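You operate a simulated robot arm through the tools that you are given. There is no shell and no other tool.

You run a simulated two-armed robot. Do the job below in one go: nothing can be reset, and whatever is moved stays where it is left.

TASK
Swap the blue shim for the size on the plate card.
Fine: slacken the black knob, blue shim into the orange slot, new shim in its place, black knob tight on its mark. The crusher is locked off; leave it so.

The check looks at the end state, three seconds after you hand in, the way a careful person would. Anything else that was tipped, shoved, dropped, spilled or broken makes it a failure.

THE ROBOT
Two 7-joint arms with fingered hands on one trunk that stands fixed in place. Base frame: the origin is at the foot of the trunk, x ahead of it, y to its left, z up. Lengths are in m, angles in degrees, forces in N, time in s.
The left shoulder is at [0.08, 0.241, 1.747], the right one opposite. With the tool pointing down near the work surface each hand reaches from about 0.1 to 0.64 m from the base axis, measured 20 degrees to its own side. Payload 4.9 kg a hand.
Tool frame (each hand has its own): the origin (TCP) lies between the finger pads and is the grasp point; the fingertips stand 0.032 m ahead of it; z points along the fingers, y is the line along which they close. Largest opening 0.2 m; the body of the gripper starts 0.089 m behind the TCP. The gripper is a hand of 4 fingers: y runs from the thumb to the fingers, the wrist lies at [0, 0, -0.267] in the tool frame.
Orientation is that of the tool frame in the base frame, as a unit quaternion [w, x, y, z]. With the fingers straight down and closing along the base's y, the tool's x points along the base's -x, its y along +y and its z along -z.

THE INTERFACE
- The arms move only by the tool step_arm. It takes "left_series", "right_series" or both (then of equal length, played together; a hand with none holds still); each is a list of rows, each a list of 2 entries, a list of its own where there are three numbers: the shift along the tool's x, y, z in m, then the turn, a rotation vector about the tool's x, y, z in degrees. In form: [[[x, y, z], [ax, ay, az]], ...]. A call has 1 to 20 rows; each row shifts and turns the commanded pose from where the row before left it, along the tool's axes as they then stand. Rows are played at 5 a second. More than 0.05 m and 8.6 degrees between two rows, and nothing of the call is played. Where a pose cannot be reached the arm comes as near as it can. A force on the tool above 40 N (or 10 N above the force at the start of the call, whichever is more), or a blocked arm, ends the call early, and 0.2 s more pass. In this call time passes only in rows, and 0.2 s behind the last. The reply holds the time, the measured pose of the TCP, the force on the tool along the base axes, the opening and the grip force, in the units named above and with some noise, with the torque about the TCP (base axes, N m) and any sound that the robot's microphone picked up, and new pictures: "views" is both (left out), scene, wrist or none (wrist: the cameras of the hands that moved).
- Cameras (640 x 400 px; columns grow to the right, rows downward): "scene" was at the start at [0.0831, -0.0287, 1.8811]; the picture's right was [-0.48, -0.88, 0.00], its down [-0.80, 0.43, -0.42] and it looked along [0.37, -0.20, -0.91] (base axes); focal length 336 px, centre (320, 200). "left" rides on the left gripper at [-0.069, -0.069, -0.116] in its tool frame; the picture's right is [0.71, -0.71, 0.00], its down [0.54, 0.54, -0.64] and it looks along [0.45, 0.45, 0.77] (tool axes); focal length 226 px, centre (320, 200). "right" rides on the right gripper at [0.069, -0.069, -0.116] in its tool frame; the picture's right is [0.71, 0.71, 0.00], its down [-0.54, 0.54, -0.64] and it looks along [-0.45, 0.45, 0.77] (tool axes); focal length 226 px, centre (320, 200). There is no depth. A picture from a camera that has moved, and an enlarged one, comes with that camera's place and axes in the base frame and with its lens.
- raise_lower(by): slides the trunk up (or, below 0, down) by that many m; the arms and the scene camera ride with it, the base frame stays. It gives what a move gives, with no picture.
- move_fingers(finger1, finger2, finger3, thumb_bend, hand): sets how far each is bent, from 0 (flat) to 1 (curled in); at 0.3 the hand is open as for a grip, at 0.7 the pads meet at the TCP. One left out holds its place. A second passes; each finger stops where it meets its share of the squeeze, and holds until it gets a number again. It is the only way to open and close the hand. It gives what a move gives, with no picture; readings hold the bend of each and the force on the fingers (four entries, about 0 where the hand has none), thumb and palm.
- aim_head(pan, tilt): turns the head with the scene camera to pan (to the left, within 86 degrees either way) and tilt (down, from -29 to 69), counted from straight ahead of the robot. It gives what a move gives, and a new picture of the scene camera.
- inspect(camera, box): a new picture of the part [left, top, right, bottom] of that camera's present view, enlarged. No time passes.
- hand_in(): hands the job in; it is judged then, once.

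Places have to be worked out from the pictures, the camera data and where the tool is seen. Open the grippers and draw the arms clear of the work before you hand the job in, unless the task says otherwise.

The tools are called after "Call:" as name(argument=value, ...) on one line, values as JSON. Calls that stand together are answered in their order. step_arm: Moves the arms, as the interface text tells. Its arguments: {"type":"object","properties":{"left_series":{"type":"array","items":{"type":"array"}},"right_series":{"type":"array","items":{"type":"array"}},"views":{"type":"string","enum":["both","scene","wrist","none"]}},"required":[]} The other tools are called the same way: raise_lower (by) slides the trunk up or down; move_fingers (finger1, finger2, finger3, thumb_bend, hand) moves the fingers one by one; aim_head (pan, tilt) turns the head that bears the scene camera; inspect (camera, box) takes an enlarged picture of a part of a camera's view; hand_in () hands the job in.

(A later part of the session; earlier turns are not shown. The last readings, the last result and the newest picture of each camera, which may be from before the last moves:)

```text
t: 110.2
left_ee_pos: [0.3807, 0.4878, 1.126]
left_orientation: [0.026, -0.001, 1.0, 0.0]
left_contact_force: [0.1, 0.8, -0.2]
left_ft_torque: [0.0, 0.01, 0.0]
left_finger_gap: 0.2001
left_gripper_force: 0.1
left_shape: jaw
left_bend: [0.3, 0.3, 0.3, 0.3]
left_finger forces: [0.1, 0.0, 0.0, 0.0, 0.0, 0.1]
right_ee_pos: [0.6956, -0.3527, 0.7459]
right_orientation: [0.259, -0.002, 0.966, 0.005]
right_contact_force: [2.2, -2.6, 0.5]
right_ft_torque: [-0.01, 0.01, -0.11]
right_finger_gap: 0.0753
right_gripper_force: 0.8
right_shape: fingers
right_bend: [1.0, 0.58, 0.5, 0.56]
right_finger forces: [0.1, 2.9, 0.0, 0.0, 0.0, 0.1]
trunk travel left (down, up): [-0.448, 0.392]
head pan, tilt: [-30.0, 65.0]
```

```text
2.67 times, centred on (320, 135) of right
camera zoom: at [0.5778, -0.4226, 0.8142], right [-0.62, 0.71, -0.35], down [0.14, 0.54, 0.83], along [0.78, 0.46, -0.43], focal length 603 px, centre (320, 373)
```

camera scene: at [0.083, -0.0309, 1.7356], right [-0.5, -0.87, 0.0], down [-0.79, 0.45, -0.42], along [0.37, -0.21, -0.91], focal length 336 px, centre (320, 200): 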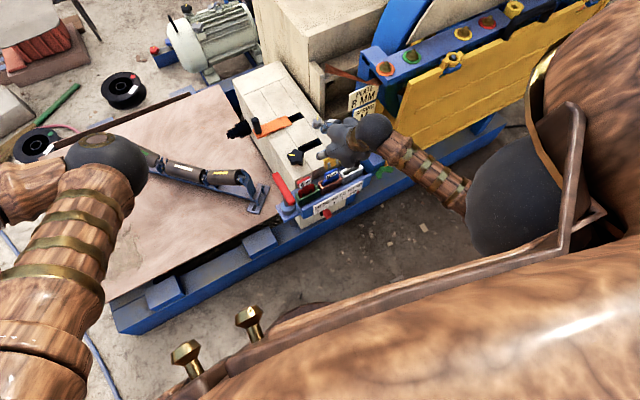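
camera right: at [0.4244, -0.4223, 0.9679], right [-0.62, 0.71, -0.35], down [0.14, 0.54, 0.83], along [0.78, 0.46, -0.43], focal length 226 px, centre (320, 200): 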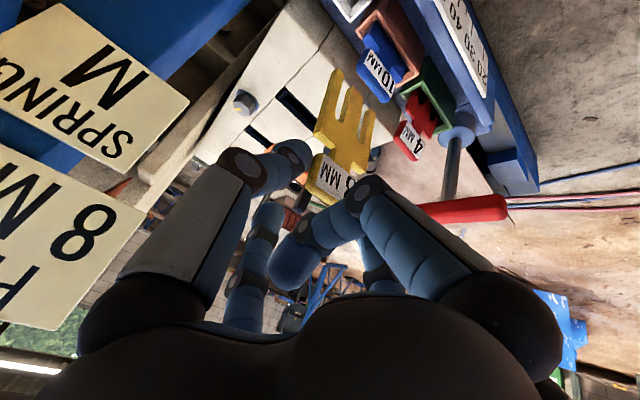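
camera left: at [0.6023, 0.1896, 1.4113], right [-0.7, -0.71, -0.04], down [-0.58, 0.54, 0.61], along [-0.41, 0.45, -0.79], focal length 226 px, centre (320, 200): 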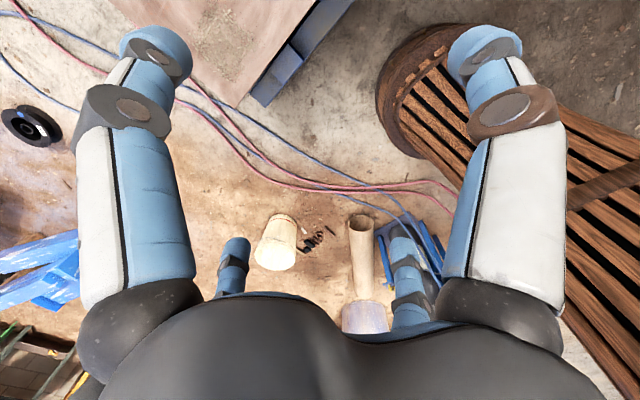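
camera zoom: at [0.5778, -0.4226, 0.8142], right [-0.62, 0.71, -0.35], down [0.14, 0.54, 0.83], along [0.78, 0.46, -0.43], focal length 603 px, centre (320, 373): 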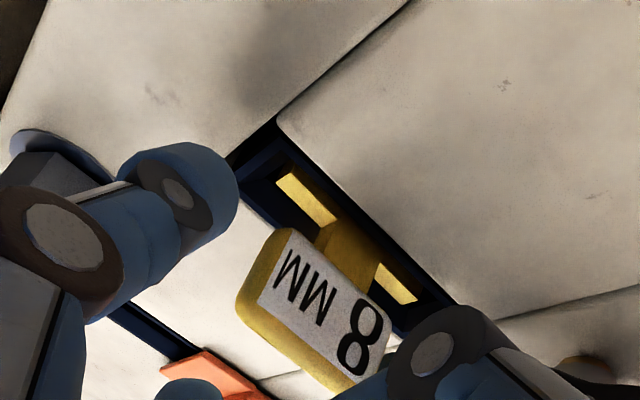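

Released, the shim dropped fully home. I raise the trunk by 0.09 and compare its seating with how the blue one sat.

Call:
raise_lower(by=0.09)

Call:
inspect(camera="right", box=[200, 0, 440, 150])

Call:
inspect(camera="scene", box=[270, 90, 380, 190])

```text
t: 111.5
left_ee_pos: [0.3806, 0.4886, 1.217]
left_orientation: [0.025, -0.001, 1.0, 0.001]
left_contact_force: [0.0, 0.0, 0.2]
left_ft_torque: [0.0, -0.01, 0.01]
left_finger_gap: 0.1999
left_gripper_force: 0.1
left_shape: jaw
left_bend: [0.3, 0.3, 0.3, 0.3]
left_finger forces: [0.1, 0.0, 0.0, 0.0, 0.0, 0.0]
right_ee_pos: [0.6963, -0.3525, 0.8371]
right_orientation: [0.26, -0.002, 0.966, 0.004]
right_contact_force: [-0.2, 0.5, -0.2]
right_ft_torque: [-0.04, 0.04, -0.01]
right_finger_gap: 0.0757
right_gripper_force: 0.0
right_shape: fingers
right_bend: [1.0, 0.57, 0.5, 0.56]
right_finger forces: [0.0, 0.1, 0.1, 0.1, 0.0, 0.0]
trunk travel left (down, up): [-0.538, 0.302]
head pan, tilt: [-30.0, 65.0]
```

```text
2.67 times, centred on (320, 75) of right
camera zoom: at [0.5779, -0.4226, 0.9041], right [-0.62, 0.71, -0.35], down [0.14, 0.54, 0.83], along [0.78, 0.46, -0.43], focal length 603 px, centre (320, 533)
```

zoom: 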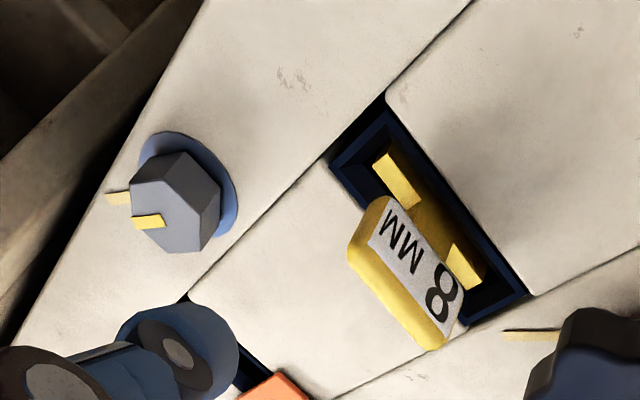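

```text
4.00 times, centred on (325, 140) of scene
camera zoom: at [0.083, -0.0304, 1.7655], right [-0.5, -0.87, 0.0], down [-0.79, 0.45, -0.42], along [0.37, -0.21, -0.91], focal length 1346 px, centre (300, 440)
```

zoom: 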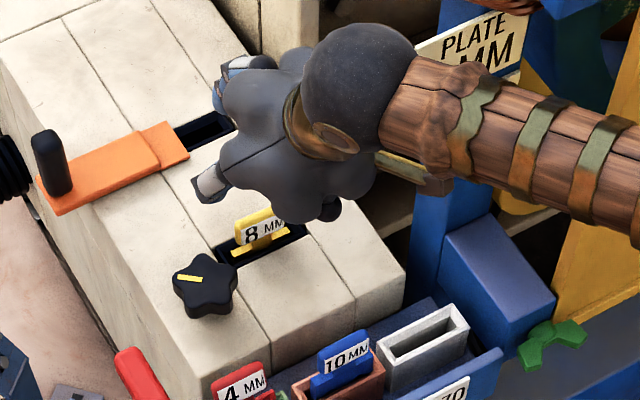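

The yellow 8 MM shim sits exactly as the blue one did. Now for the knob: I reopen the fingers, move above the knob axis, set tilt 27 degrees and yaw 43 degrees counter-clockwise, ready for a clockwise stroke.

Call:
move_fingers(hand="right", finger1=0.52, finger2=0.5, finger3=0.3, thumb_bend=0.52)

Call:
step_arm(right_series=[[[0.0073, 0.0252, -0.0042], [0, 0, 0]], [[0.0073, 0.0252, -0.0042], [0, 0, 0]], [[0.0073, 0.0252, -0.0042], [0, 3.1, 0]], [[0, 0, 0], [-3.24, 0, -6.4]], [[0, 0, 0], [-3.24, 0, -6.4]], [[0, 0, 0], [-3.24, 0, -6.4]], [[0, 0, 0], [-3.24, 0, -6.4]], [[0, 0, 0], [-3.24, 0, -6.4]], [[0, 0, 0], [-3.24, 0, -6.4]], [[0, 0, 0], [0, 0, 0]]], views="both")

Call:
inspect(camera="right", box=[240, 0, 432, 150])

```text
t: 112.5
left_ee_pos: [0.3811, 0.4889, 1.2158]
left_orientation: [0.026, -0.001, 1.0, 0.0]
left_contact_force: [0.3, -0.2, -0.3]
left_ft_torque: [0.01, 0.03, -0.04]
left_finger_gap: 0.2
left_gripper_force: 0.1
left_shape: jaw
left_bend: [0.3, 0.3, 0.3, 0.3]
left_finger forces: [0.0, 0.0, 0.0, 0.0, 0.1, 0.1]
right_ee_pos: [0.696, -0.3521, 0.8376]
right_orientation: [0.26, -0.002, 0.966, 0.004]
right_contact_force: [-0.9, 0.0, -0.8]
right_ft_torque: [-0.01, -0.03, -0.01]
right_finger_gap: 0.0616
right_gripper_force: 0.0
right_shape: fingers
right_bend: [0.52, 0.5, 0.3, 0.52]
right_finger forces: [0.0, 0.1, 0.0, 0.1, 0.1, 0.0]
trunk travel left (down, up): [-0.538, 0.302]
head pan, tilt: [-30.0, 65.0]
```

```text
t: 114.7
left_ee_pos: [0.379, 0.4893, 1.2169]
left_orientation: [0.026, -0.001, 1.0, 0.001]
left_contact_force: [0.1, 0.5, 0.3]
left_ft_torque: [0.02, 0.0, 0.01]
left_finger_gap: 0.1998
left_gripper_force: 0.0
left_shape: jaw
left_bend: [0.3, 0.3, 0.3, 0.3]
left_finger forces: [0.0, 0.0, 0.1, 0.0, 0.0, 0.0]
right_ee_pos: [0.6692, -0.2759, 0.8388]
right_orientation: [0.219, -0.359, 0.903, 0.089]
right_contact_force: [0.5, -0.9, -0.3]
right_ft_torque: [0.01, 0.02, -0.01]
right_finger_gap: 0.0618
right_gripper_force: 0.1
right_shape: fingers
right_bend: [0.52, 0.5, 0.3, 0.52]
right_finger forces: [0.0, 0.0, 0.1, 0.0, 0.0, 0.0]
trunk travel left (down, up): [-0.538, 0.302]
head pan, tilt: [-30.0, 65.0]
camera scene: at [0.0828, -0.0305, 1.7656], right [-0.5, -0.87, 0.0], down [-0.79, 0.45, -0.42], along [0.37, -0.21, -0.91], focal length 336 px, centre (320, 200)
camera right: at [0.6334, -0.4058, 0.9102], right [-0.94, 0.08, -0.32], down [-0.23, 0.52, 0.82], along [0.24, 0.85, -0.47], focal length 226 px, centre (320, 200)
```

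scene: 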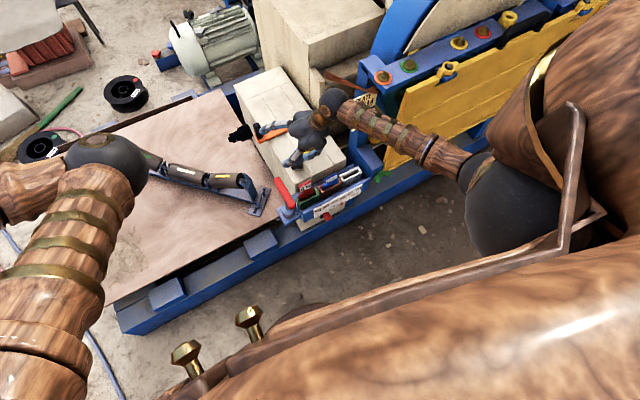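
right: 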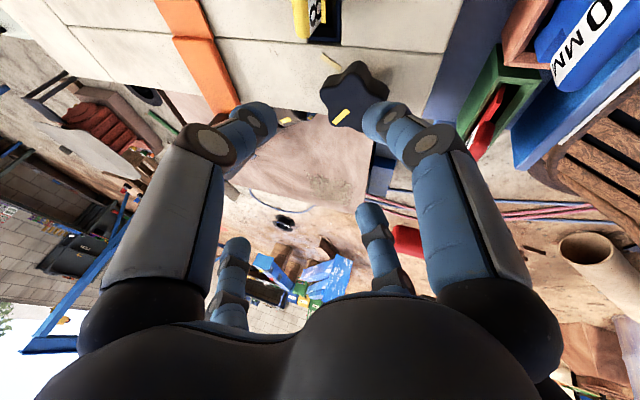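

```text
2.67 times, centred on (336, 75) of right
camera zoom: at [0.6334, -0.4058, 0.9102], right [-0.94, 0.08, -0.32], down [-0.23, 0.52, 0.82], along [0.24, 0.85, -0.47], focal length 603 px, centre (277, 533)
```

zoom: 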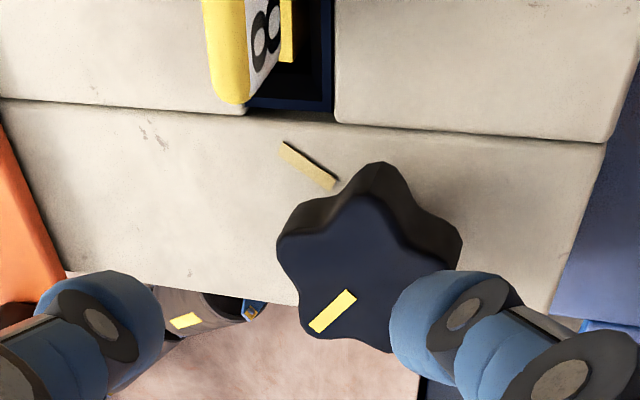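

The strip is now at about +49 degrees and the mark at -30, so 79 degrees clockwise are needed, in two strokes. I set the fingers a little narrower, yaw to +36, centre, and lower onto the knob.

Call:
move_fingers(hand="right", finger1=0.52, finger2=0.53, thumb_bend=0.56)

Call:
step_arm(right_series=[[[0, 0, 0], [3.2, 0, 6.22]], [[-0.0005, -0.0022, 0.0002], [0, 0, 0]], [[0, 0, 0], [0, 0, 0]]], views="none")

Call:
raise_lower(by=-0.05)

Call:
inspect(camera="right", box=[220, 20, 460, 220])

```text
t: 115.7
left_ee_pos: [0.3801, 0.4887, 1.2169]
left_orientation: [0.026, 0.0, 1.0, 0.0]
left_contact_force: [-0.4, -0.7, -0.1]
left_ft_torque: [0.01, 0.03, -0.01]
left_finger_gap: 0.1998
left_gripper_force: 0.1
left_shape: jaw
left_bend: [0.3, 0.3, 0.3, 0.3]
left_finger forces: [0.1, 0.1, 0.0, 0.1, 0.0, 0.0]
right_ee_pos: [0.6698, -0.276, 0.8375]
right_orientation: [0.218, -0.358, 0.904, 0.088]
right_contact_force: [0.0, 0.0, 0.0]
right_ft_torque: [-0.03, -0.01, -0.02]
right_finger_gap: 0.0553
right_gripper_force: 0.1
right_shape: fingers
right_bend: [0.52, 0.53, 0.3, 0.56]
right_finger forces: [0.1, 0.0, 0.0, 0.1, 0.0, 0.0]
trunk travel left (down, up): [-0.538, 0.302]
head pan, tilt: [-30.0, 65.0]
```

```text
t: 116.5
left_ee_pos: [0.3803, 0.4887, 1.218]
left_orientation: [0.025, -0.002, 1.0, 0.001]
left_contact_force: [0.5, -0.4, -0.3]
left_ft_torque: [0.02, -0.01, 0.0]
left_finger_gap: 0.2
left_gripper_force: 0.1
left_shape: jaw
left_bend: [0.3, 0.3, 0.3, 0.3]
left_finger forces: [0.0, 0.1, 0.0, 0.0, 0.0, 0.1]
right_ee_pos: [0.6727, -0.2781, 0.8392]
right_orientation: [0.222, -0.303, 0.924, 0.075]
right_contact_force: [-1.3, -0.3, 0.2]
right_ft_torque: [-0.03, -0.02, -0.03]
right_finger_gap: 0.0546
right_gripper_force: 0.0
right_shape: fingers
right_bend: [0.52, 0.53, 0.3, 0.56]
right_finger forces: [0.0, 0.0, 0.0, 0.1, 0.0, 0.0]
trunk travel left (down, up): [-0.538, 0.302]
head pan, tilt: [-30.0, 65.0]
```

```text
t: 117.4
left_ee_pos: [0.3798, 0.4883, 1.1678]
left_orientation: [0.026, -0.001, 1.0, 0.0]
left_contact_force: [-0.3, 0.3, -0.1]
left_ft_torque: [0.0, -0.03, 0.0]
left_finger_gap: 0.1999
left_gripper_force: 0.0
left_shape: jaw
left_bend: [0.3, 0.3, 0.3, 0.3]
left_finger forces: [0.0, 0.1, 0.0, 0.0, 0.0, 0.0]
right_ee_pos: [0.6728, -0.2795, 0.7887]
right_orientation: [0.223, -0.303, 0.924, 0.075]
right_contact_force: [-0.7, 0.7, -0.1]
right_ft_torque: [0.0, -0.01, 0.02]
right_finger_gap: 0.0547
right_gripper_force: 0.2
right_shape: fingers
right_bend: [0.52, 0.53, 0.3, 0.56]
right_finger forces: [0.1, 0.0, 0.0, 0.0, 0.0, 0.0]
trunk travel left (down, up): [-0.488, 0.352]
head pan, tilt: [-30.0, 65.0]
```

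```text
2.00 times, centred on (340, 120) of right
camera zoom: at [0.6199, -0.4022, 0.8612], right [-0.93, 0.2, -0.32], down [-0.17, 0.55, 0.82], along [0.34, 0.81, -0.47], focal length 452 px, centre (280, 360)
```

zoom: 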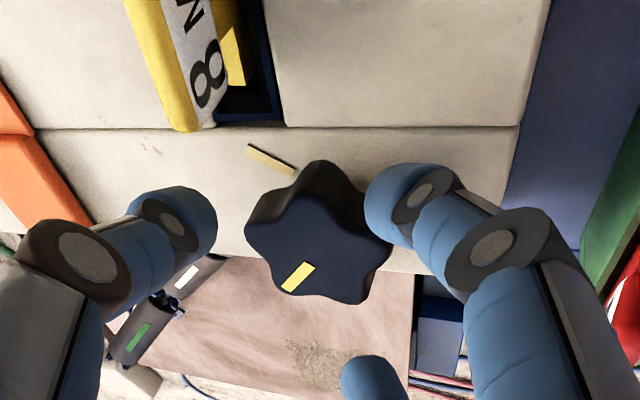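

The fingers surround the knob with clear gaps. I centre by 3 mm, lower 24 mm and close the thumb, finger2 and finger1.

Call:
step_arm(right_series=[[[0, 0.0025, 0], [0, 0, 0]], [[0, 0, 0], [0, 0, 0]]], views="none")

Call:
raise_lower(by=-0.024)

Call:
move_fingers(hand="right", finger1=0.6, finger2=0.68, thumb_bend=0.68)

Call:
inspect(camera="right", box=[220, 20, 460, 220])

```text
t: 118.0
left_ee_pos: [0.381, 0.4887, 1.1665]
left_orientation: [0.026, -0.001, 1.0, 0.0]
left_contact_force: [0.7, 0.8, -0.3]
left_ft_torque: [-0.04, 0.01, -0.01]
left_finger_gap: 0.1999
left_gripper_force: 0.2
left_shape: jaw
left_bend: [0.3, 0.3, 0.3, 0.3]
left_finger forces: [0.0, 0.0, 0.0, 0.0, 0.0, 0.1]
right_ee_pos: [0.6701, -0.2769, 0.7879]
right_orientation: [0.223, -0.303, 0.924, 0.076]
right_contact_force: [-0.1, -0.4, -0.1]
right_ft_torque: [-0.02, 0.0, 0.0]
right_finger_gap: 0.0548
right_gripper_force: 0.1
right_shape: fingers
right_bend: [0.52, 0.53, 0.3, 0.56]
right_finger forces: [0.1, 0.0, 0.0, 0.1, 0.0, 0.1]
trunk travel left (down, up): [-0.488, 0.352]
head pan, tilt: [-30.0, 65.0]
```

```text
t: 118.7
left_ee_pos: [0.3802, 0.4888, 1.142]
left_orientation: [0.027, -0.001, 1.0, -0.001]
left_contact_force: [0.2, -0.5, 0.1]
left_ft_torque: [-0.02, -0.01, 0.0]
left_finger_gap: 0.2001
left_gripper_force: 0.1
left_shape: jaw
left_bend: [0.3, 0.3, 0.3, 0.3]
left_finger forces: [0.0, 0.0, 0.1, 0.0, 0.0, 0.0]
right_ee_pos: [0.6702, -0.2762, 0.764]
right_orientation: [0.223, -0.302, 0.924, 0.075]
right_contact_force: [0.6, -0.3, 0.5]
right_ft_torque: [-0.03, -0.02, -0.03]
right_finger_gap: 0.0544
right_gripper_force: 0.1
right_shape: fingers
right_bend: [0.52, 0.53, 0.3, 0.56]
right_finger forces: [0.3, 0.1, 0.0, 0.0, 0.0, 0.1]
trunk travel left (down, up): [-0.464, 0.376]
head pan, tilt: [-30.0, 65.0]
```

```text
t: 119.7
left_ee_pos: [0.3799, 0.4868, 1.1425]
left_orientation: [0.027, -0.001, 1.0, -0.001]
left_contact_force: [0.3, 0.5, 0.4]
left_ft_torque: [0.0, 0.06, -0.01]
left_finger_gap: 0.2
left_gripper_force: 0.1
left_shape: jaw
left_bend: [0.3, 0.3, 0.3, 0.3]
left_finger forces: [0.1, 0.1, 0.0, 0.0, 0.0, 0.1]
right_ee_pos: [0.6708, -0.2781, 0.7638]
right_orientation: [0.222, -0.303, 0.924, 0.075]
right_contact_force: [1.6, -10.9, 1.4]
right_ft_torque: [-0.36, 0.03, -0.11]
right_finger_gap: 0.0451
right_gripper_force: 15.3
right_shape: fingers
right_bend: [0.55, 0.61, 0.3, 0.62]
right_finger forces: [8.0, 6.4, 0.1, 0.1, 17.0, 0.0]
trunk travel left (down, up): [-0.464, 0.376]
head pan, tilt: [-30.0, 65.0]
```

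```text
2.00 times, centred on (340, 120) of right
camera zoom: at [0.6184, -0.4023, 0.837], right [-0.93, 0.2, -0.32], down [-0.17, 0.55, 0.82], along [0.34, 0.81, -0.47], focal length 452 px, centre (280, 360)
```

zoom: 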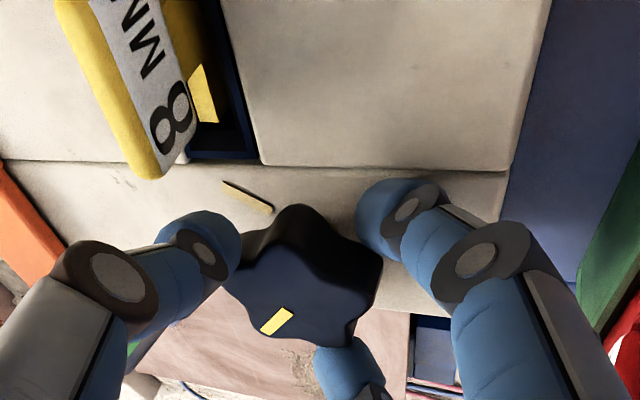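

Good grip on the knob. I turn clockwise 45 degrees in 5-degree rows.

Call:
step_arm(right_series=[[[0, 0, 0], [2.29, 0, 4.45]], [[0, 0, 0], [2.29, 0, 4.45]], [[0, 0, 0], [2.29, 0, 4.45]], [[0, 0, 0], [2.29, 0, 4.45]], [[0, 0, 0], [2.29, 0, 4.45]], [[0, 0, 0], [2.29, 0, 4.45]], [[0, 0, 0], [2.29, 0, 4.45]], [[0, 0, 0], [2.29, 0, 4.45]], [[0, 0, 0], [2.29, 0, 4.45]]], views="wrist")

Call:
inspect(camera="right", box=[220, 20, 460, 220])

```text
t: 121.7
left_ee_pos: [0.3794, 0.4881, 1.1431]
left_orientation: [0.026, 0.0, 1.0, 0.0]
left_contact_force: [-0.1, 0.1, 0.2]
left_ft_torque: [-0.03, -0.01, -0.02]
left_finger_gap: 0.2001
left_gripper_force: 0.0
left_shape: jaw
left_bend: [0.3, 0.3, 0.3, 0.3]
left_finger forces: [0.1, 0.0, 0.0, 0.0, 0.0, 0.0]
right_ee_pos: [0.6701, -0.2754, 0.7642]
right_orientation: [0.234, 0.074, 0.969, -0.016]
right_contact_force: [-9.3, -0.1, 1.9]
right_ft_torque: [0.1, 0.38, 0.01]
right_finger_gap: 0.0449
right_gripper_force: 15.5
right_shape: fingers
right_bend: [0.55, 0.6, 0.3, 0.63]
right_finger forces: [9.3, 8.5, 0.1, 0.0, 12.9, 0.0]
trunk travel left (down, up): [-0.464, 0.376]
head pan, tilt: [-30.0, 65.0]
camera right: at [0.5459, -0.3269, 0.8372], right [-0.51, 0.8, -0.32], down [0.27, 0.5, 0.82], along [0.81, 0.34, -0.47], focal length 226 px, centre (320, 200)
```

right: 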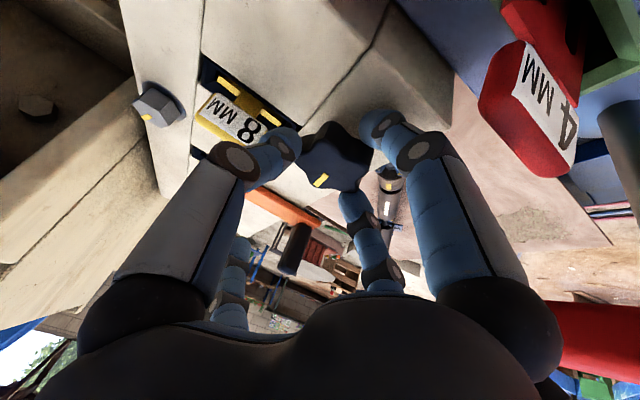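

```text
2.00 times, centred on (340, 120) of right
camera zoom: at [0.5459, -0.3269, 0.8372], right [-0.51, 0.8, -0.32], down [0.27, 0.5, 0.82], along [0.81, 0.34, -0.47], focal length 452 px, centre (280, 360)
```

zoom: 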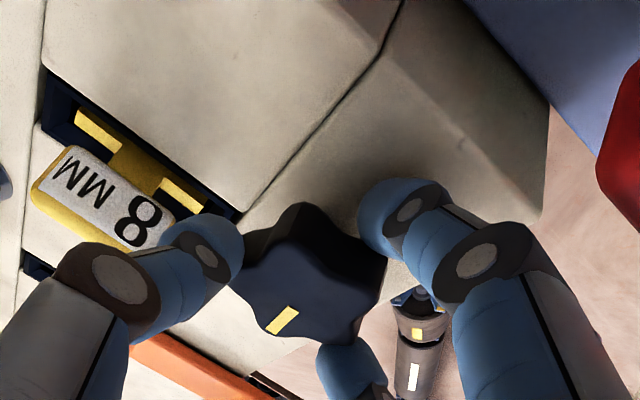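

The knob is at about +4 degrees now. I release, lift 4 cm, swing back 34 degrees counter-clockwise, and come down for the final stroke.

Call:
move_fingers(hand="right", finger2=0.52, thumb_bend=0.55)

Call:
step_arm(right_series=[[[-0.0046, 0, -0.0089], [0, 0, 0]], [[-0.0046, 0, -0.0089], [0, 0, 0]], [[-0.0092, 0, -0.0178], [0, 0, 0]], [[0, 0, 0], [-3.11, 0, -6.06]], [[0, 0, 0], [-3.11, 0, -6.06]], [[0, 0, 0], [-3.11, 0, -6.06]], [[0, 0, 0], [-3.11, 0, -6.06]], [[0, 0, 0], [-3.11, 0, -6.06]], [[0, 0, 0], [0, 0, 0]]], views="none")

Call:
move_fingers(hand="right", finger1=0.52)

Call:
inspect(camera="right", box=[220, 0, 460, 200])

```text
t: 122.7
left_ee_pos: [0.3791, 0.4883, 1.1425]
left_orientation: [0.026, -0.002, 1.0, 0.0]
left_contact_force: [0.1, 0.2, -0.4]
left_ft_torque: [-0.02, 0.02, -0.03]
left_finger_gap: 0.1999
left_gripper_force: 0.0
left_shape: jaw
left_bend: [0.3, 0.3, 0.3, 0.3]
left_finger forces: [0.1, 0.0, 0.1, 0.0, 0.0, 0.0]
right_ee_pos: [0.6704, -0.2759, 0.7633]
right_orientation: [0.234, 0.074, 0.969, -0.018]
right_contact_force: [-10.3, 2.5, -0.2]
right_ft_torque: [0.1, 0.46, 0.01]
right_finger_gap: 0.0545
right_gripper_force: 4.8
right_shape: fingers
right_bend: [0.55, 0.52, 0.3, 0.55]
right_finger forces: [9.7, 0.0, 0.0, 0.0, 0.1, 0.0]
trunk travel left (down, up): [-0.464, 0.376]
head pan, tilt: [-30.0, 65.0]
```

```text
t: 124.7
left_ee_pos: [0.3793, 0.4882, 1.1429]
left_orientation: [0.026, -0.001, 1.0, 0.0]
left_contact_force: [0.1, -0.6, -0.3]
left_ft_torque: [0.01, -0.01, 0.01]
left_finger_gap: 0.1997
left_gripper_force: 0.1
left_shape: jaw
left_bend: [0.3, 0.3, 0.3, 0.3]
left_finger forces: [0.1, 0.0, 0.1, 0.0, 0.0, 0.1]
right_ee_pos: [0.6697, -0.2772, 0.8034]
right_orientation: [0.229, -0.213, 0.949, 0.051]
right_contact_force: [0.2, 0.8, 0.1]
right_ft_torque: [0.0, 0.02, -0.02]
right_finger_gap: 0.0429
right_gripper_force: 0.0
right_shape: fingers
right_bend: [0.6, 0.52, 0.3, 0.55]
right_finger forces: [0.0, 0.0, 0.0, 0.1, 0.0, 0.0]
trunk travel left (down, up): [-0.464, 0.376]
head pan, tilt: [-30.0, 65.0]
```

```text
t: 125.7
left_ee_pos: [0.3799, 0.488, 1.1431]
left_orientation: [0.026, -0.002, 1.0, 0.0]
left_contact_force: [1.1, -0.8, 0.6]
left_ft_torque: [0.0, 0.01, 0.0]
left_finger_gap: 0.1999
left_gripper_force: 0.1
left_shape: jaw
left_bend: [0.3, 0.3, 0.3, 0.3]
left_finger forces: [0.0, 0.1, 0.0, 0.1, 0.1, 0.0]
right_ee_pos: [0.6692, -0.2757, 0.8046]
right_orientation: [0.229, -0.213, 0.948, 0.053]
right_contact_force: [1.0, 0.1, 0.2]
right_ft_torque: [0.03, 0.0, -0.01]
right_finger_gap: 0.0562
right_gripper_force: 0.1
right_shape: fingers
right_bend: [0.52, 0.52, 0.3, 0.55]
right_finger forces: [0.0, 0.1, 0.1, 0.0, 0.0, 0.1]
trunk travel left (down, up): [-0.464, 0.376]
head pan, tilt: [-30.0, 65.0]
```

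```text
2.00 times, centred on (340, 100) of right
camera zoom: at [0.5961, -0.3882, 0.877], right [-0.87, 0.37, -0.32], down [-0.06, 0.57, 0.82], along [0.49, 0.73, -0.47], focal length 452 px, centre (280, 400)
```

zoom: 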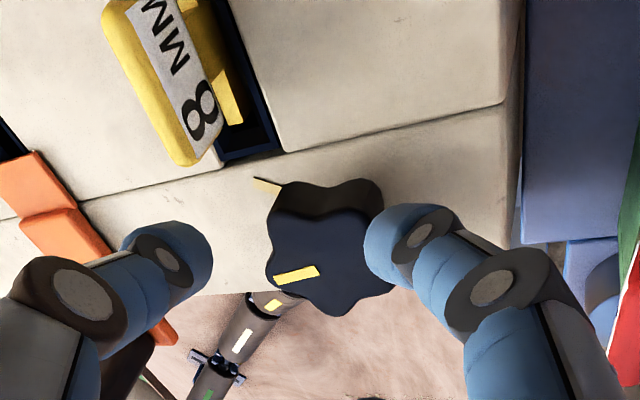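

The strip reads +7 degrees, so 37 more degrees clockwise are needed. I add 4 degrees of counter-clockwise yaw so finger2 faces a valley, centre, lower with the trunk and grip.

Call:
step_arm(right_series=[[[-0.0009, -0.002, 0.0005], [-1.83, 0, -3.56]], [[0, 0, 0], [0, 0, 0]]], views="none")

Call:
raise_lower(by=-0.04)

Call:
move_fingers(hand="right", finger1=0.6, finger2=0.68, thumb_bend=0.68)

Call:
inspect(camera="right", box=[220, 20, 460, 220])

```text
t: 126.3
left_ee_pos: [0.3794, 0.4886, 1.1414]
left_orientation: [0.027, -0.001, 1.0, 0.0]
left_contact_force: [-0.3, -0.5, -0.5]
left_ft_torque: [0.0, 0.0, 0.0]
left_finger_gap: 0.1999
left_gripper_force: 0.0
left_shape: jaw
left_bend: [0.3, 0.3, 0.3, 0.3]
left_finger forces: [0.0, 0.0, 0.1, 0.0, 0.0, 0.0]
right_ee_pos: [0.6716, -0.278, 0.8035]
right_orientation: [0.227, -0.246, 0.94, 0.062]
right_contact_force: [-0.2, 0.2, -0.1]
right_ft_torque: [0.04, -0.03, 0.0]
right_finger_gap: 0.0562
right_gripper_force: 0.1
right_shape: fingers
right_bend: [0.52, 0.52, 0.3, 0.55]
right_finger forces: [0.0, 0.0, 0.0, 0.0, 0.1, 0.0]
trunk travel left (down, up): [-0.464, 0.376]
head pan, tilt: [-30.0, 65.0]
```

```text
t: 127.1
left_ee_pos: [0.3795, 0.4888, 1.1029]
left_orientation: [0.025, -0.001, 1.0, 0.0]
left_contact_force: [-0.2, 0.1, -0.4]
left_ft_torque: [-0.03, -0.01, 0.0]
left_finger_gap: 0.1999
left_gripper_force: 0.1
left_shape: jaw
left_bend: [0.3, 0.3, 0.3, 0.3]
left_finger forces: [0.1, 0.0, 0.1, 0.0, 0.0, 0.1]
right_ee_pos: [0.6715, -0.2776, 0.7646]
right_orientation: [0.228, -0.247, 0.94, 0.061]
right_contact_force: [0.0, 0.3, 1.0]
right_ft_torque: [-0.04, 0.01, 0.03]
right_finger_gap: 0.0555
right_gripper_force: 0.1
right_shape: fingers
right_bend: [0.52, 0.52, 0.3, 0.55]
right_finger forces: [0.9, 0.0, 0.1, 0.1, 0.0, 0.0]
trunk travel left (down, up): [-0.424, 0.416]
head pan, tilt: [-30.0, 65.0]
```

```text
t: 128.1
left_ee_pos: [0.3805, 0.4872, 1.1029]
left_orientation: [0.026, 0.0, 1.0, 0.0]
left_contact_force: [-0.3, -0.1, -0.6]
left_ft_torque: [0.0, 0.03, -0.02]
left_finger_gap: 0.1999
left_gripper_force: 0.1
left_shape: jaw
left_bend: [0.3, 0.3, 0.3, 0.3]
left_finger forces: [0.0, 0.0, 0.0, 0.0, 0.1, 0.0]
right_ee_pos: [0.6721, -0.2789, 0.7644]
right_orientation: [0.227, -0.246, 0.941, 0.06]
right_contact_force: [-3.3, -9.8, -0.3]
right_ft_torque: [-0.33, 0.2, 0.01]
right_finger_gap: 0.0439
right_gripper_force: 14.1
right_shape: fingers
right_bend: [0.55, 0.6, 0.3, 0.63]
right_finger forces: [8.2, 6.5, 0.0, 0.0, 13.8, 0.0]
trunk travel left (down, up): [-0.424, 0.416]
head pan, tilt: [-30.0, 65.0]
```

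```text
2.00 times, centred on (340, 120) of right
camera zoom: at [0.6056, -0.3961, 0.8366], right [-0.9, 0.31, -0.32], down [-0.1, 0.56, 0.82], along [0.43, 0.77, -0.47], focal length 452 px, centre (280, 360)
```

zoom: 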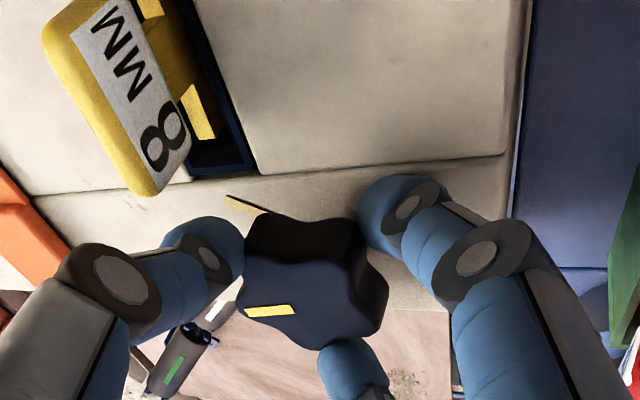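

After gripping, the strip reads +10.5 degrees, so 40.7 degrees clockwise remain. I turn 35 degrees first and then measure.

Call:
step_arm(right_series=[[[0, 0, 0], [2.29, 0, 4.45]], [[0, 0, 0], [2.29, 0, 4.45]], [[0, 0, 0], [2.29, 0, 4.45]], [[0, 0, 0], [2.29, 0, 4.45]], [[0, 0, 0], [2.29, 0, 4.45]], [[0, 0, 0], [2.29, 0, 4.45]], [[0, 0, 0], [2.29, 0, 4.45]]], views="none")

Call:
inspect(camera="right", box=[260, 60, 420, 180])

```text
t: 129.7
left_ee_pos: [0.3785, 0.4882, 1.1034]
left_orientation: [0.026, 0.0, 1.0, 0.001]
left_contact_force: [0.4, 0.6, 0.1]
left_ft_torque: [-0.04, 0.03, 0.01]
left_finger_gap: 0.2001
left_gripper_force: 0.1
left_shape: jaw
left_bend: [0.3, 0.3, 0.3, 0.3]
left_finger forces: [0.1, 0.0, 0.0, 0.0, 0.0, 0.0]
right_ee_pos: [0.6714, -0.2777, 0.7656]
right_orientation: [0.234, 0.048, 0.971, -0.01]
right_contact_force: [-11.9, -1.3, -3.9]
right_ft_torque: [0.08, 0.54, 0.04]
right_finger_gap: 0.0444
right_gripper_force: 14.4
right_shape: fingers
right_bend: [0.55, 0.6, 0.3, 0.63]
right_finger forces: [9.8, 7.6, 0.0, 0.1, 10.3, 0.0]
trunk travel left (down, up): [-0.424, 0.416]
head pan, tilt: [-30.0, 65.0]
```

```text
3.33 times, centred on (340, 120) of right
camera zoom: at [0.5505, -0.335, 0.8375], right [-0.56, 0.77, -0.32], down [0.24, 0.52, 0.82], along [0.8, 0.38, -0.47], focal length 754 px, centre (253, 467)
```

zoom: 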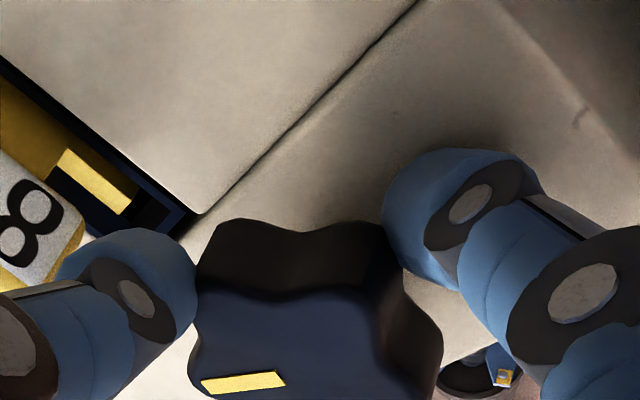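

The strip now reads about -23 degrees. I turn 6 degrees more and watch the torque.

Call:
step_arm(right_series=[[[0, 0, 0], [1.37, 0, 2.67]], [[0, 0, 0], [1.37, 0, 2.67]], [[0, 0, 0], [0, 0, 0]]], views="none")

Call:
inspect(camera="right", box=[270, 80, 400, 190])

```text
t: 130.5
left_ee_pos: [0.3797, 0.4881, 1.1039]
left_orientation: [0.026, -0.001, 1.0, 0.0]
left_contact_force: [0.4, -0.9, -0.2]
left_ft_torque: [0.02, 0.02, -0.01]
left_finger_gap: 0.2001
left_gripper_force: 0.1
left_shape: jaw
left_bend: [0.3, 0.3, 0.3, 0.3]
left_finger forces: [0.0, 0.1, 0.1, 0.1, 0.0, 0.1]
right_ee_pos: [0.6713, -0.2781, 0.7648]
right_orientation: [0.232, 0.099, 0.967, -0.022]
right_contact_force: [-12.6, 1.9, -2.4]
right_ft_torque: [0.17, 0.55, 0.04]
right_finger_gap: 0.0448
right_gripper_force: 13.3
right_shape: fingers
right_bend: [0.54, 0.6, 0.3, 0.64]
right_finger forces: [9.9, 8.2, 0.0, 0.0, 9.2, 0.0]
trunk travel left (down, up): [-0.424, 0.416]
head pan, tilt: [-30.0, 65.0]
```

```text
3.64 times, centred on (335, 135) of right
camera zoom: at [0.5452, -0.3226, 0.8376], right [-0.47, 0.82, -0.32], down [0.29, 0.49, 0.82], along [0.83, 0.29, -0.47], focal length 822 px, centre (266, 436)
```

zoom: 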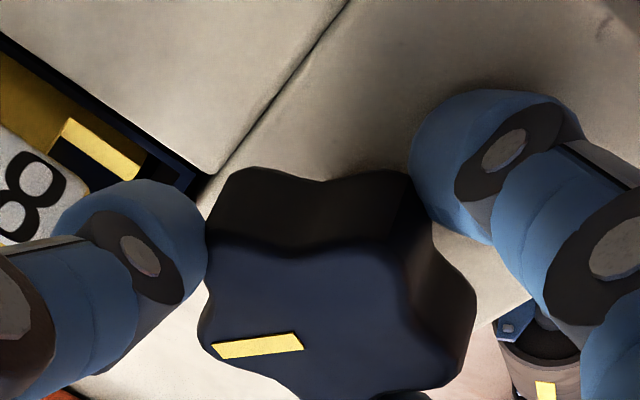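

By the strip's direction it is about 4 to 5 degrees short of the mark. I turn 4 degrees more, then release and check the alignment from above.

Call:
step_arm(right_series=[[[0, 0, 0], [0.91, 0, 1.78]], [[0, 0, 0], [0.91, 0, 1.78]], [[0, 0, 0], [0, 0, 0]]], views="none")

Call:
inspect(camera="right", box=[270, 80, 400, 190])

```text
t: 131.3
left_ee_pos: [0.3795, 0.4878, 1.1029]
left_orientation: [0.026, 0.0, 1.0, 0.0]
left_contact_force: [0.0, 0.3, 1.5]
left_ft_torque: [-0.03, 0.02, 0.01]
left_finger_gap: 0.1999
left_gripper_force: 0.0
left_shape: jaw
left_bend: [0.3, 0.3, 0.3, 0.3]
left_finger forces: [0.0, 0.0, 0.0, 0.1, 0.1, 0.2]
right_ee_pos: [0.6715, -0.2782, 0.7631]
right_orientation: [0.232, 0.132, 0.963, -0.031]
right_contact_force: [-12.8, 3.1, -1.4]
right_ft_torque: [0.28, 0.55, 0.06]
right_finger_gap: 0.0448
right_gripper_force: 13.5
right_shape: fingers
right_bend: [0.54, 0.6, 0.3, 0.64]
right_finger forces: [9.6, 8.5, 0.0, 0.0, 9.1, 0.1]
trunk travel left (down, up): [-0.424, 0.416]
head pan, tilt: [-30.0, 65.0]
```

```text
3.64 times, centred on (335, 135) of right
camera zoom: at [0.5425, -0.314, 0.8374], right [-0.41, 0.85, -0.32], down [0.33, 0.47, 0.82], along [0.85, 0.23, -0.47], focal length 822 px, centre (266, 436)
```

zoom: 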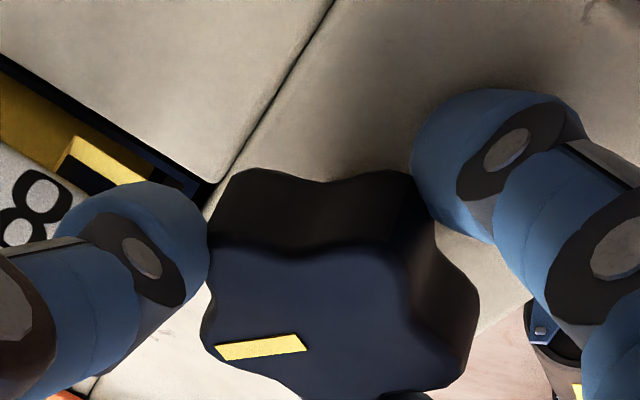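

The strip now reads -30.7 degrees with the same end points as at the start, so it is on the mark. I open the thumb and finger2, lift off, and verify from above.

Call:
move_fingers(hand="right", finger2=0.52, thumb_bend=0.55)

Call:
inspect(camera="right", box=[270, 80, 400, 190])

Call:
move_fingers(hand="right", finger1=0.52)

Call:
inspect(camera="right", box=[270, 80, 400, 190])

```text
t: 132.3
left_ee_pos: [0.38, 0.4885, 1.1032]
left_orientation: [0.026, -0.001, 1.0, 0.0]
left_contact_force: [-0.1, -0.9, 0.4]
left_ft_torque: [0.01, -0.02, -0.03]
left_finger_gap: 0.2
left_gripper_force: 0.1
left_shape: jaw
left_bend: [0.3, 0.3, 0.3, 0.3]
left_finger forces: [0.0, 0.0, 0.1, 0.1, 0.0, 0.1]
right_ee_pos: [0.6713, -0.2776, 0.765]
right_orientation: [0.232, 0.132, 0.963, -0.031]
right_contact_force: [-10.3, 3.1, 0.7]
right_ft_torque: [0.11, 0.51, -0.01]
right_finger_gap: 0.0545
right_gripper_force: 4.7
right_shape: fingers
right_bend: [0.54, 0.52, 0.3, 0.55]
right_finger forces: [9.1, 0.0, 0.1, 0.0, 0.1, 0.1]
trunk travel left (down, up): [-0.424, 0.416]
head pan, tilt: [-30.0, 65.0]
```

```text
3.64 times, centred on (335, 135) of right
camera zoom: at [0.5426, -0.3143, 0.8374], right [-0.41, 0.85, -0.32], down [0.33, 0.47, 0.82], along [0.85, 0.23, -0.47], focal length 822 px, centre (266, 436)
```

zoom: 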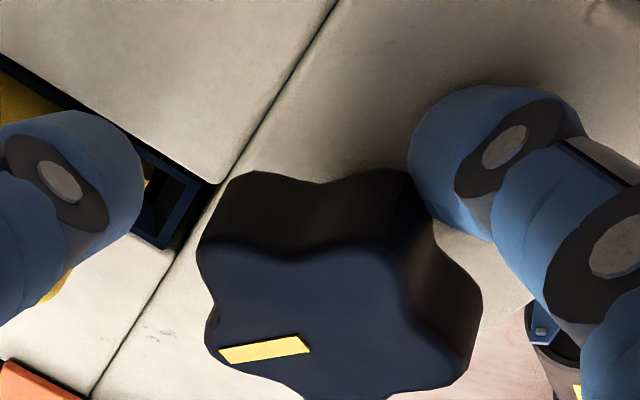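

```text
t: 133.3
left_ee_pos: [0.3802, 0.4897, 1.1021]
left_orientation: [0.026, 0.0, 1.0, 0.0]
left_contact_force: [-0.6, 0.5, 0.2]
left_ft_torque: [0.0, 0.0, -0.03]
left_finger_gap: 0.1999
left_gripper_force: 0.0
left_shape: jaw
left_bend: [0.3, 0.3, 0.3, 0.3]
left_finger forces: [0.1, 0.0, 0.0, 0.0, 0.0, 0.1]
right_ee_pos: [0.6716, -0.2789, 0.7638]
right_orientation: [0.232, 0.132, 0.963, -0.031]
right_contact_force: [-1.8, -0.2, 2.9]
right_ft_torque: [0.0, 0.17, 0.0]
right_finger_gap: 0.0556
right_gripper_force: 2.4
right_shape: fingers
right_bend: [0.52, 0.52, 0.3, 0.55]
right_finger forces: [5.1, 0.0, 0.0, 0.0, 0.1, 0.1]
trunk travel left (down, up): [-0.424, 0.416]
head pan, tilt: [-30.0, 65.0]
```

```text
3.64 times, centred on (335, 135) of right
camera zoom: at [0.5429, -0.3144, 0.8372], right [-0.41, 0.85, -0.32], down [0.33, 0.47, 0.82], along [0.85, 0.23, -0.47], focal length 822 px, centre (266, 436)
```

zoom: 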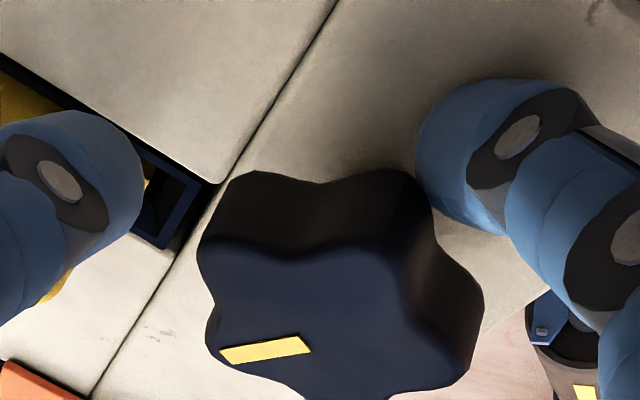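

Released. I raise the trunk by 0.06 and look at pointer and mark together.

Call:
raise_lower(by=0.06)

Call:
inspect(camera="right", box=[260, 10, 400, 120])

Call:
inspect(camera="right", box=[300, 50, 380, 110])

```text
t: 134.3
left_ee_pos: [0.3804, 0.4884, 1.1627]
left_orientation: [0.026, -0.001, 1.0, 0.0]
left_contact_force: [-0.5, 0.5, 0.0]
left_ft_torque: [-0.02, 0.01, -0.02]
left_finger_gap: 0.1998
left_gripper_force: 0.0
left_shape: jaw
left_bend: [0.3, 0.3, 0.3, 0.3]
left_finger forces: [0.1, 0.0, 0.1, 0.0, 0.0, 0.0]
right_ee_pos: [0.6715, -0.2797, 0.8224]
right_orientation: [0.232, 0.134, 0.963, -0.032]
right_contact_force: [0.4, -1.1, -0.3]
right_ft_torque: [0.02, -0.03, -0.03]
right_finger_gap: 0.0569
right_gripper_force: 0.0
right_shape: fingers
right_bend: [0.52, 0.52, 0.3, 0.55]
right_finger forces: [0.1, 0.0, 0.0, 0.1, 0.0, 0.1]
trunk travel left (down, up): [-0.484, 0.356]
head pan, tilt: [-30.0, 65.0]
```

```text
3.64 times, centred on (330, 65) of right
camera zoom: at [0.5433, -0.3144, 0.8968], right [-0.41, 0.85, -0.32], down [0.33, 0.47, 0.82], along [0.85, 0.23, -0.47], focal length 822 px, centre (284, 691)
```

zoom: 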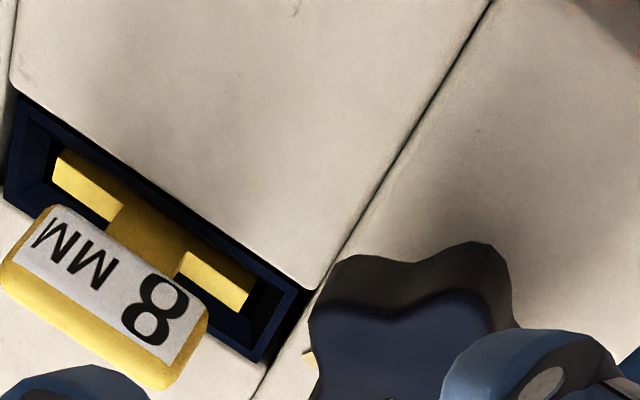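

```text
6.67 times, centred on (340, 80) of right
camera zoom: at [0.5433, -0.3144, 0.8968], right [-0.41, 0.85, -0.32], down [0.33, 0.47, 0.82], along [0.85, 0.23, -0.47], focal length 1507 px, centre (187, 1000)
```

zoom: 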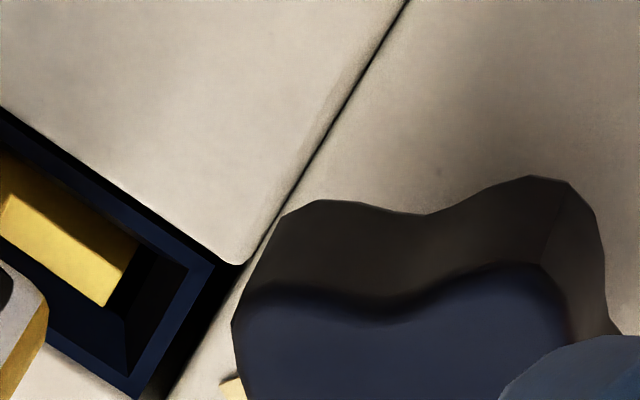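

To see mark and pointer side by side I swing the hand 36 degrees counter-clockwise at this safe height.

Call:
step_arm(right_series=[[[0, 0, 0], [-3.2, 0, -6.23]], [[0, 0, 0], [-3.2, 0, -6.23]], [[0, 0, 0], [-3.2, 0, -6.23]], [[0, 0, 0], [-3.2, 0, -6.23]], [[0, 0, 0], [-3.2, 0, -6.23]], [[0, 0, 0], [-3.2, 0, -6.23]], [[0, 0, 0], [-3.2, 0, -6.23]], [[0, 0, 0], [-3.2, 0, -6.23]], [[0, 0, 0], [0, 0, 0]]], views="none")

Call:
inspect(camera="right", box=[280, 20, 420, 130])

Call:
inspect(camera="scene", box=[270, 115, 330, 165])

```text
t: 136.3
left_ee_pos: [0.3793, 0.4877, 1.1633]
left_orientation: [0.026, -0.001, 1.0, 0.0]
left_contact_force: [0.7, 0.4, -0.4]
left_ft_torque: [0.03, -0.02, 0.01]
left_finger_gap: 0.2
left_gripper_force: 0.0
left_shape: jaw
left_bend: [0.3, 0.3, 0.3, 0.3]
left_finger forces: [0.1, 0.0, 0.1, 0.1, 0.0, 0.1]
right_ee_pos: [0.6715, -0.2788, 0.8236]
right_orientation: [0.221, -0.336, 0.912, 0.082]
right_contact_force: [0.6, 0.4, -0.3]
right_ft_torque: [-0.01, 0.0, -0.01]
right_finger_gap: 0.0568
right_gripper_force: 0.0
right_shape: fingers
right_bend: [0.52, 0.52, 0.3, 0.55]
right_finger forces: [0.1, 0.1, 0.1, 0.0, 0.0, 0.1]
trunk travel left (down, up): [-0.484, 0.356]
head pan, tilt: [-30.0, 65.0]
```

```text
3.64 times, centred on (350, 75) of right
camera zoom: at [0.6296, -0.4055, 0.8966], right [-0.94, 0.13, -0.32], down [-0.21, 0.53, 0.82], along [0.28, 0.84, -0.47], focal length 822 px, centre (211, 654)
```

zoom: 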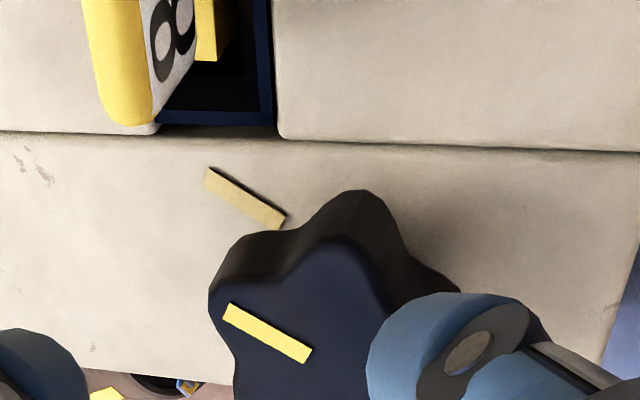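

```text
8.00 times, centred on (300, 140) of scene
camera zoom: at [0.0828, -0.0303, 1.7116], right [-0.5, -0.87, 0.0], down [-0.79, 0.45, -0.42], along [0.37, -0.21, -0.91], focal length 2692 px, centre (480, 680)
```

zoom: 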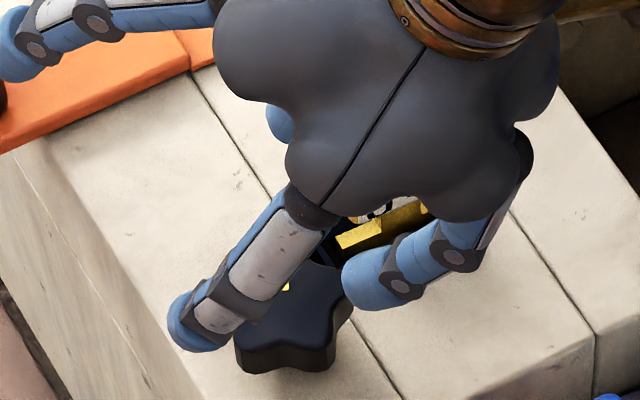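

Pointer and mark look nearly parallel. I zoom in closer to measure the remaining angle accurately.

Call:
inspect(camera="right", box=[325, 60, 389, 120])

```text
6.67 times, centred on (357, 90) of right
camera zoom: at [0.6296, -0.4055, 0.8966], right [-0.94, 0.13, -0.32], down [-0.21, 0.53, 0.82], along [0.28, 0.84, -0.47], focal length 1507 px, centre (73, 933)
```

zoom: 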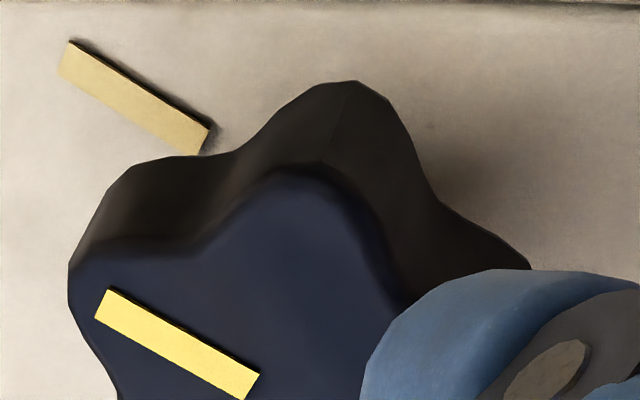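

Measured closely, strip and mark agree within about 1 degree, so the knob is on its mark. I now withdraw the right hand: raise the trunk, turn the yaw back, and draw back away from the block.

Call:
raise_lower(by=0.12)

Call:
step_arm(right_series=[[[0, 0, 0], [3.67, 0, 7.11]], [[0, 0, 0], [3.67, 0, 7.11]], [[0, 0, 0], [3.67, 0, 7.11]], [[0, 0, 0], [3.67, 0, 7.11]], [[0, 0, 0], [3.67, 0, 7.11]], [[0.0356, 0, -0.0182], [0, 0, 0]], [[0.0356, 0, -0.0182], [0, 0, 0]], [[0.0356, 0, -0.0182], [0, 0, 0]], [[0.0356, 0, -0.0182], [0, 0, 0]], [[0.0356, 0, -0.0182], [0, 0, 0]], [[0.0267, 0, -0.0137], [0, 0, 0]], [[0, 0, 0], [0, 6.7, 0]], [[0, 0, 0], [0, 6.7, 0]], [[0, 0, 0], [0, 6.7, 0]], [[0, 0, 0], [0, 6.7, 0]], [[0, 0, 0], [0, 0, 0]]], views="both")

```text
t: 137.8
left_ee_pos: [0.3802, 0.488, 1.2838]
left_orientation: [0.026, -0.001, 1.0, 0.0]
left_contact_force: [-0.5, -0.8, 0.9]
left_ft_torque: [-0.02, 0.02, -0.03]
left_finger_gap: 0.2002
left_gripper_force: 0.1
left_shape: jaw
left_bend: [0.3, 0.3, 0.3, 0.3]
left_finger forces: [0.0, 0.0, 0.0, 0.0, 0.1, 0.0]
right_ee_pos: [0.6721, -0.2795, 0.9435]
right_orientation: [0.22, -0.335, 0.912, 0.083]
right_contact_force: [-0.6, -0.4, -0.4]
right_ft_torque: [-0.04, 0.02, -0.02]
right_finger_gap: 0.0571
right_gripper_force: 0.0
right_shape: fingers
right_bend: [0.52, 0.52, 0.3, 0.55]
right_finger forces: [0.0, 0.0, 0.0, 0.1, 0.0, 0.1]
trunk travel left (down, up): [-0.604, 0.236]
head pan, tilt: [-30.0, 65.0]
```

```text
t: 141.2
left_ee_pos: [0.3801, 0.4887, 1.2828]
left_orientation: [0.026, -0.002, 1.0, 0.0]
left_contact_force: [0.3, 0.2, -0.2]
left_ft_torque: [0.0, 0.0, 0.0]
left_finger_gap: 0.2003
left_gripper_force: 0.0
left_shape: jaw
left_bend: [0.3, 0.3, 0.3, 0.3]
left_finger forces: [0.0, 0.0, 0.0, 0.0, 0.0, 0.0]
right_ee_pos: [0.4428, -0.2804, 0.9434]
right_orientation: [0.002, -0.003, 1.0, 0.0]
right_contact_force: [-0.2, -0.5, -0.8]
right_ft_torque: [-0.03, 0.0, 0.01]
right_finger_gap: 0.0569
right_gripper_force: 0.0
right_shape: fingers
right_bend: [0.52, 0.52, 0.3, 0.55]
right_finger forces: [0.0, 0.0, 0.0, 0.0, 0.0, 0.1]
trunk travel left (down, up): [-0.604, 0.236]
head pan, tilt: [-30.0, 65.0]
camera scene: at [0.0827, -0.0306, 1.8316], right [-0.5, -0.87, 0.0], down [-0.78, 0.45, -0.42], along [0.37, -0.21, -0.91], focal length 336 px, centre (320, 200)
camera right: at [0.3731, -0.35, 1.0594], right [-0.71, 0.7, 0.0], down [0.54, 0.54, 0.65], along [0.46, 0.46, -0.76], focal length 226 px, centre (320, 200)
```

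scene: 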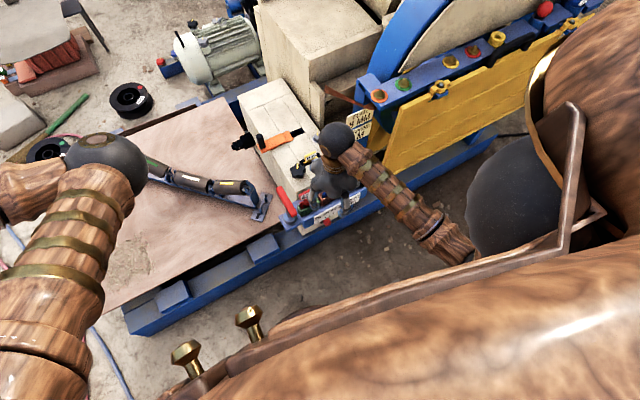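
right: 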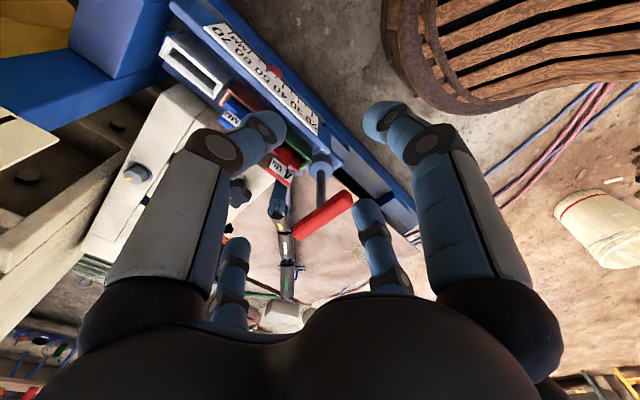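

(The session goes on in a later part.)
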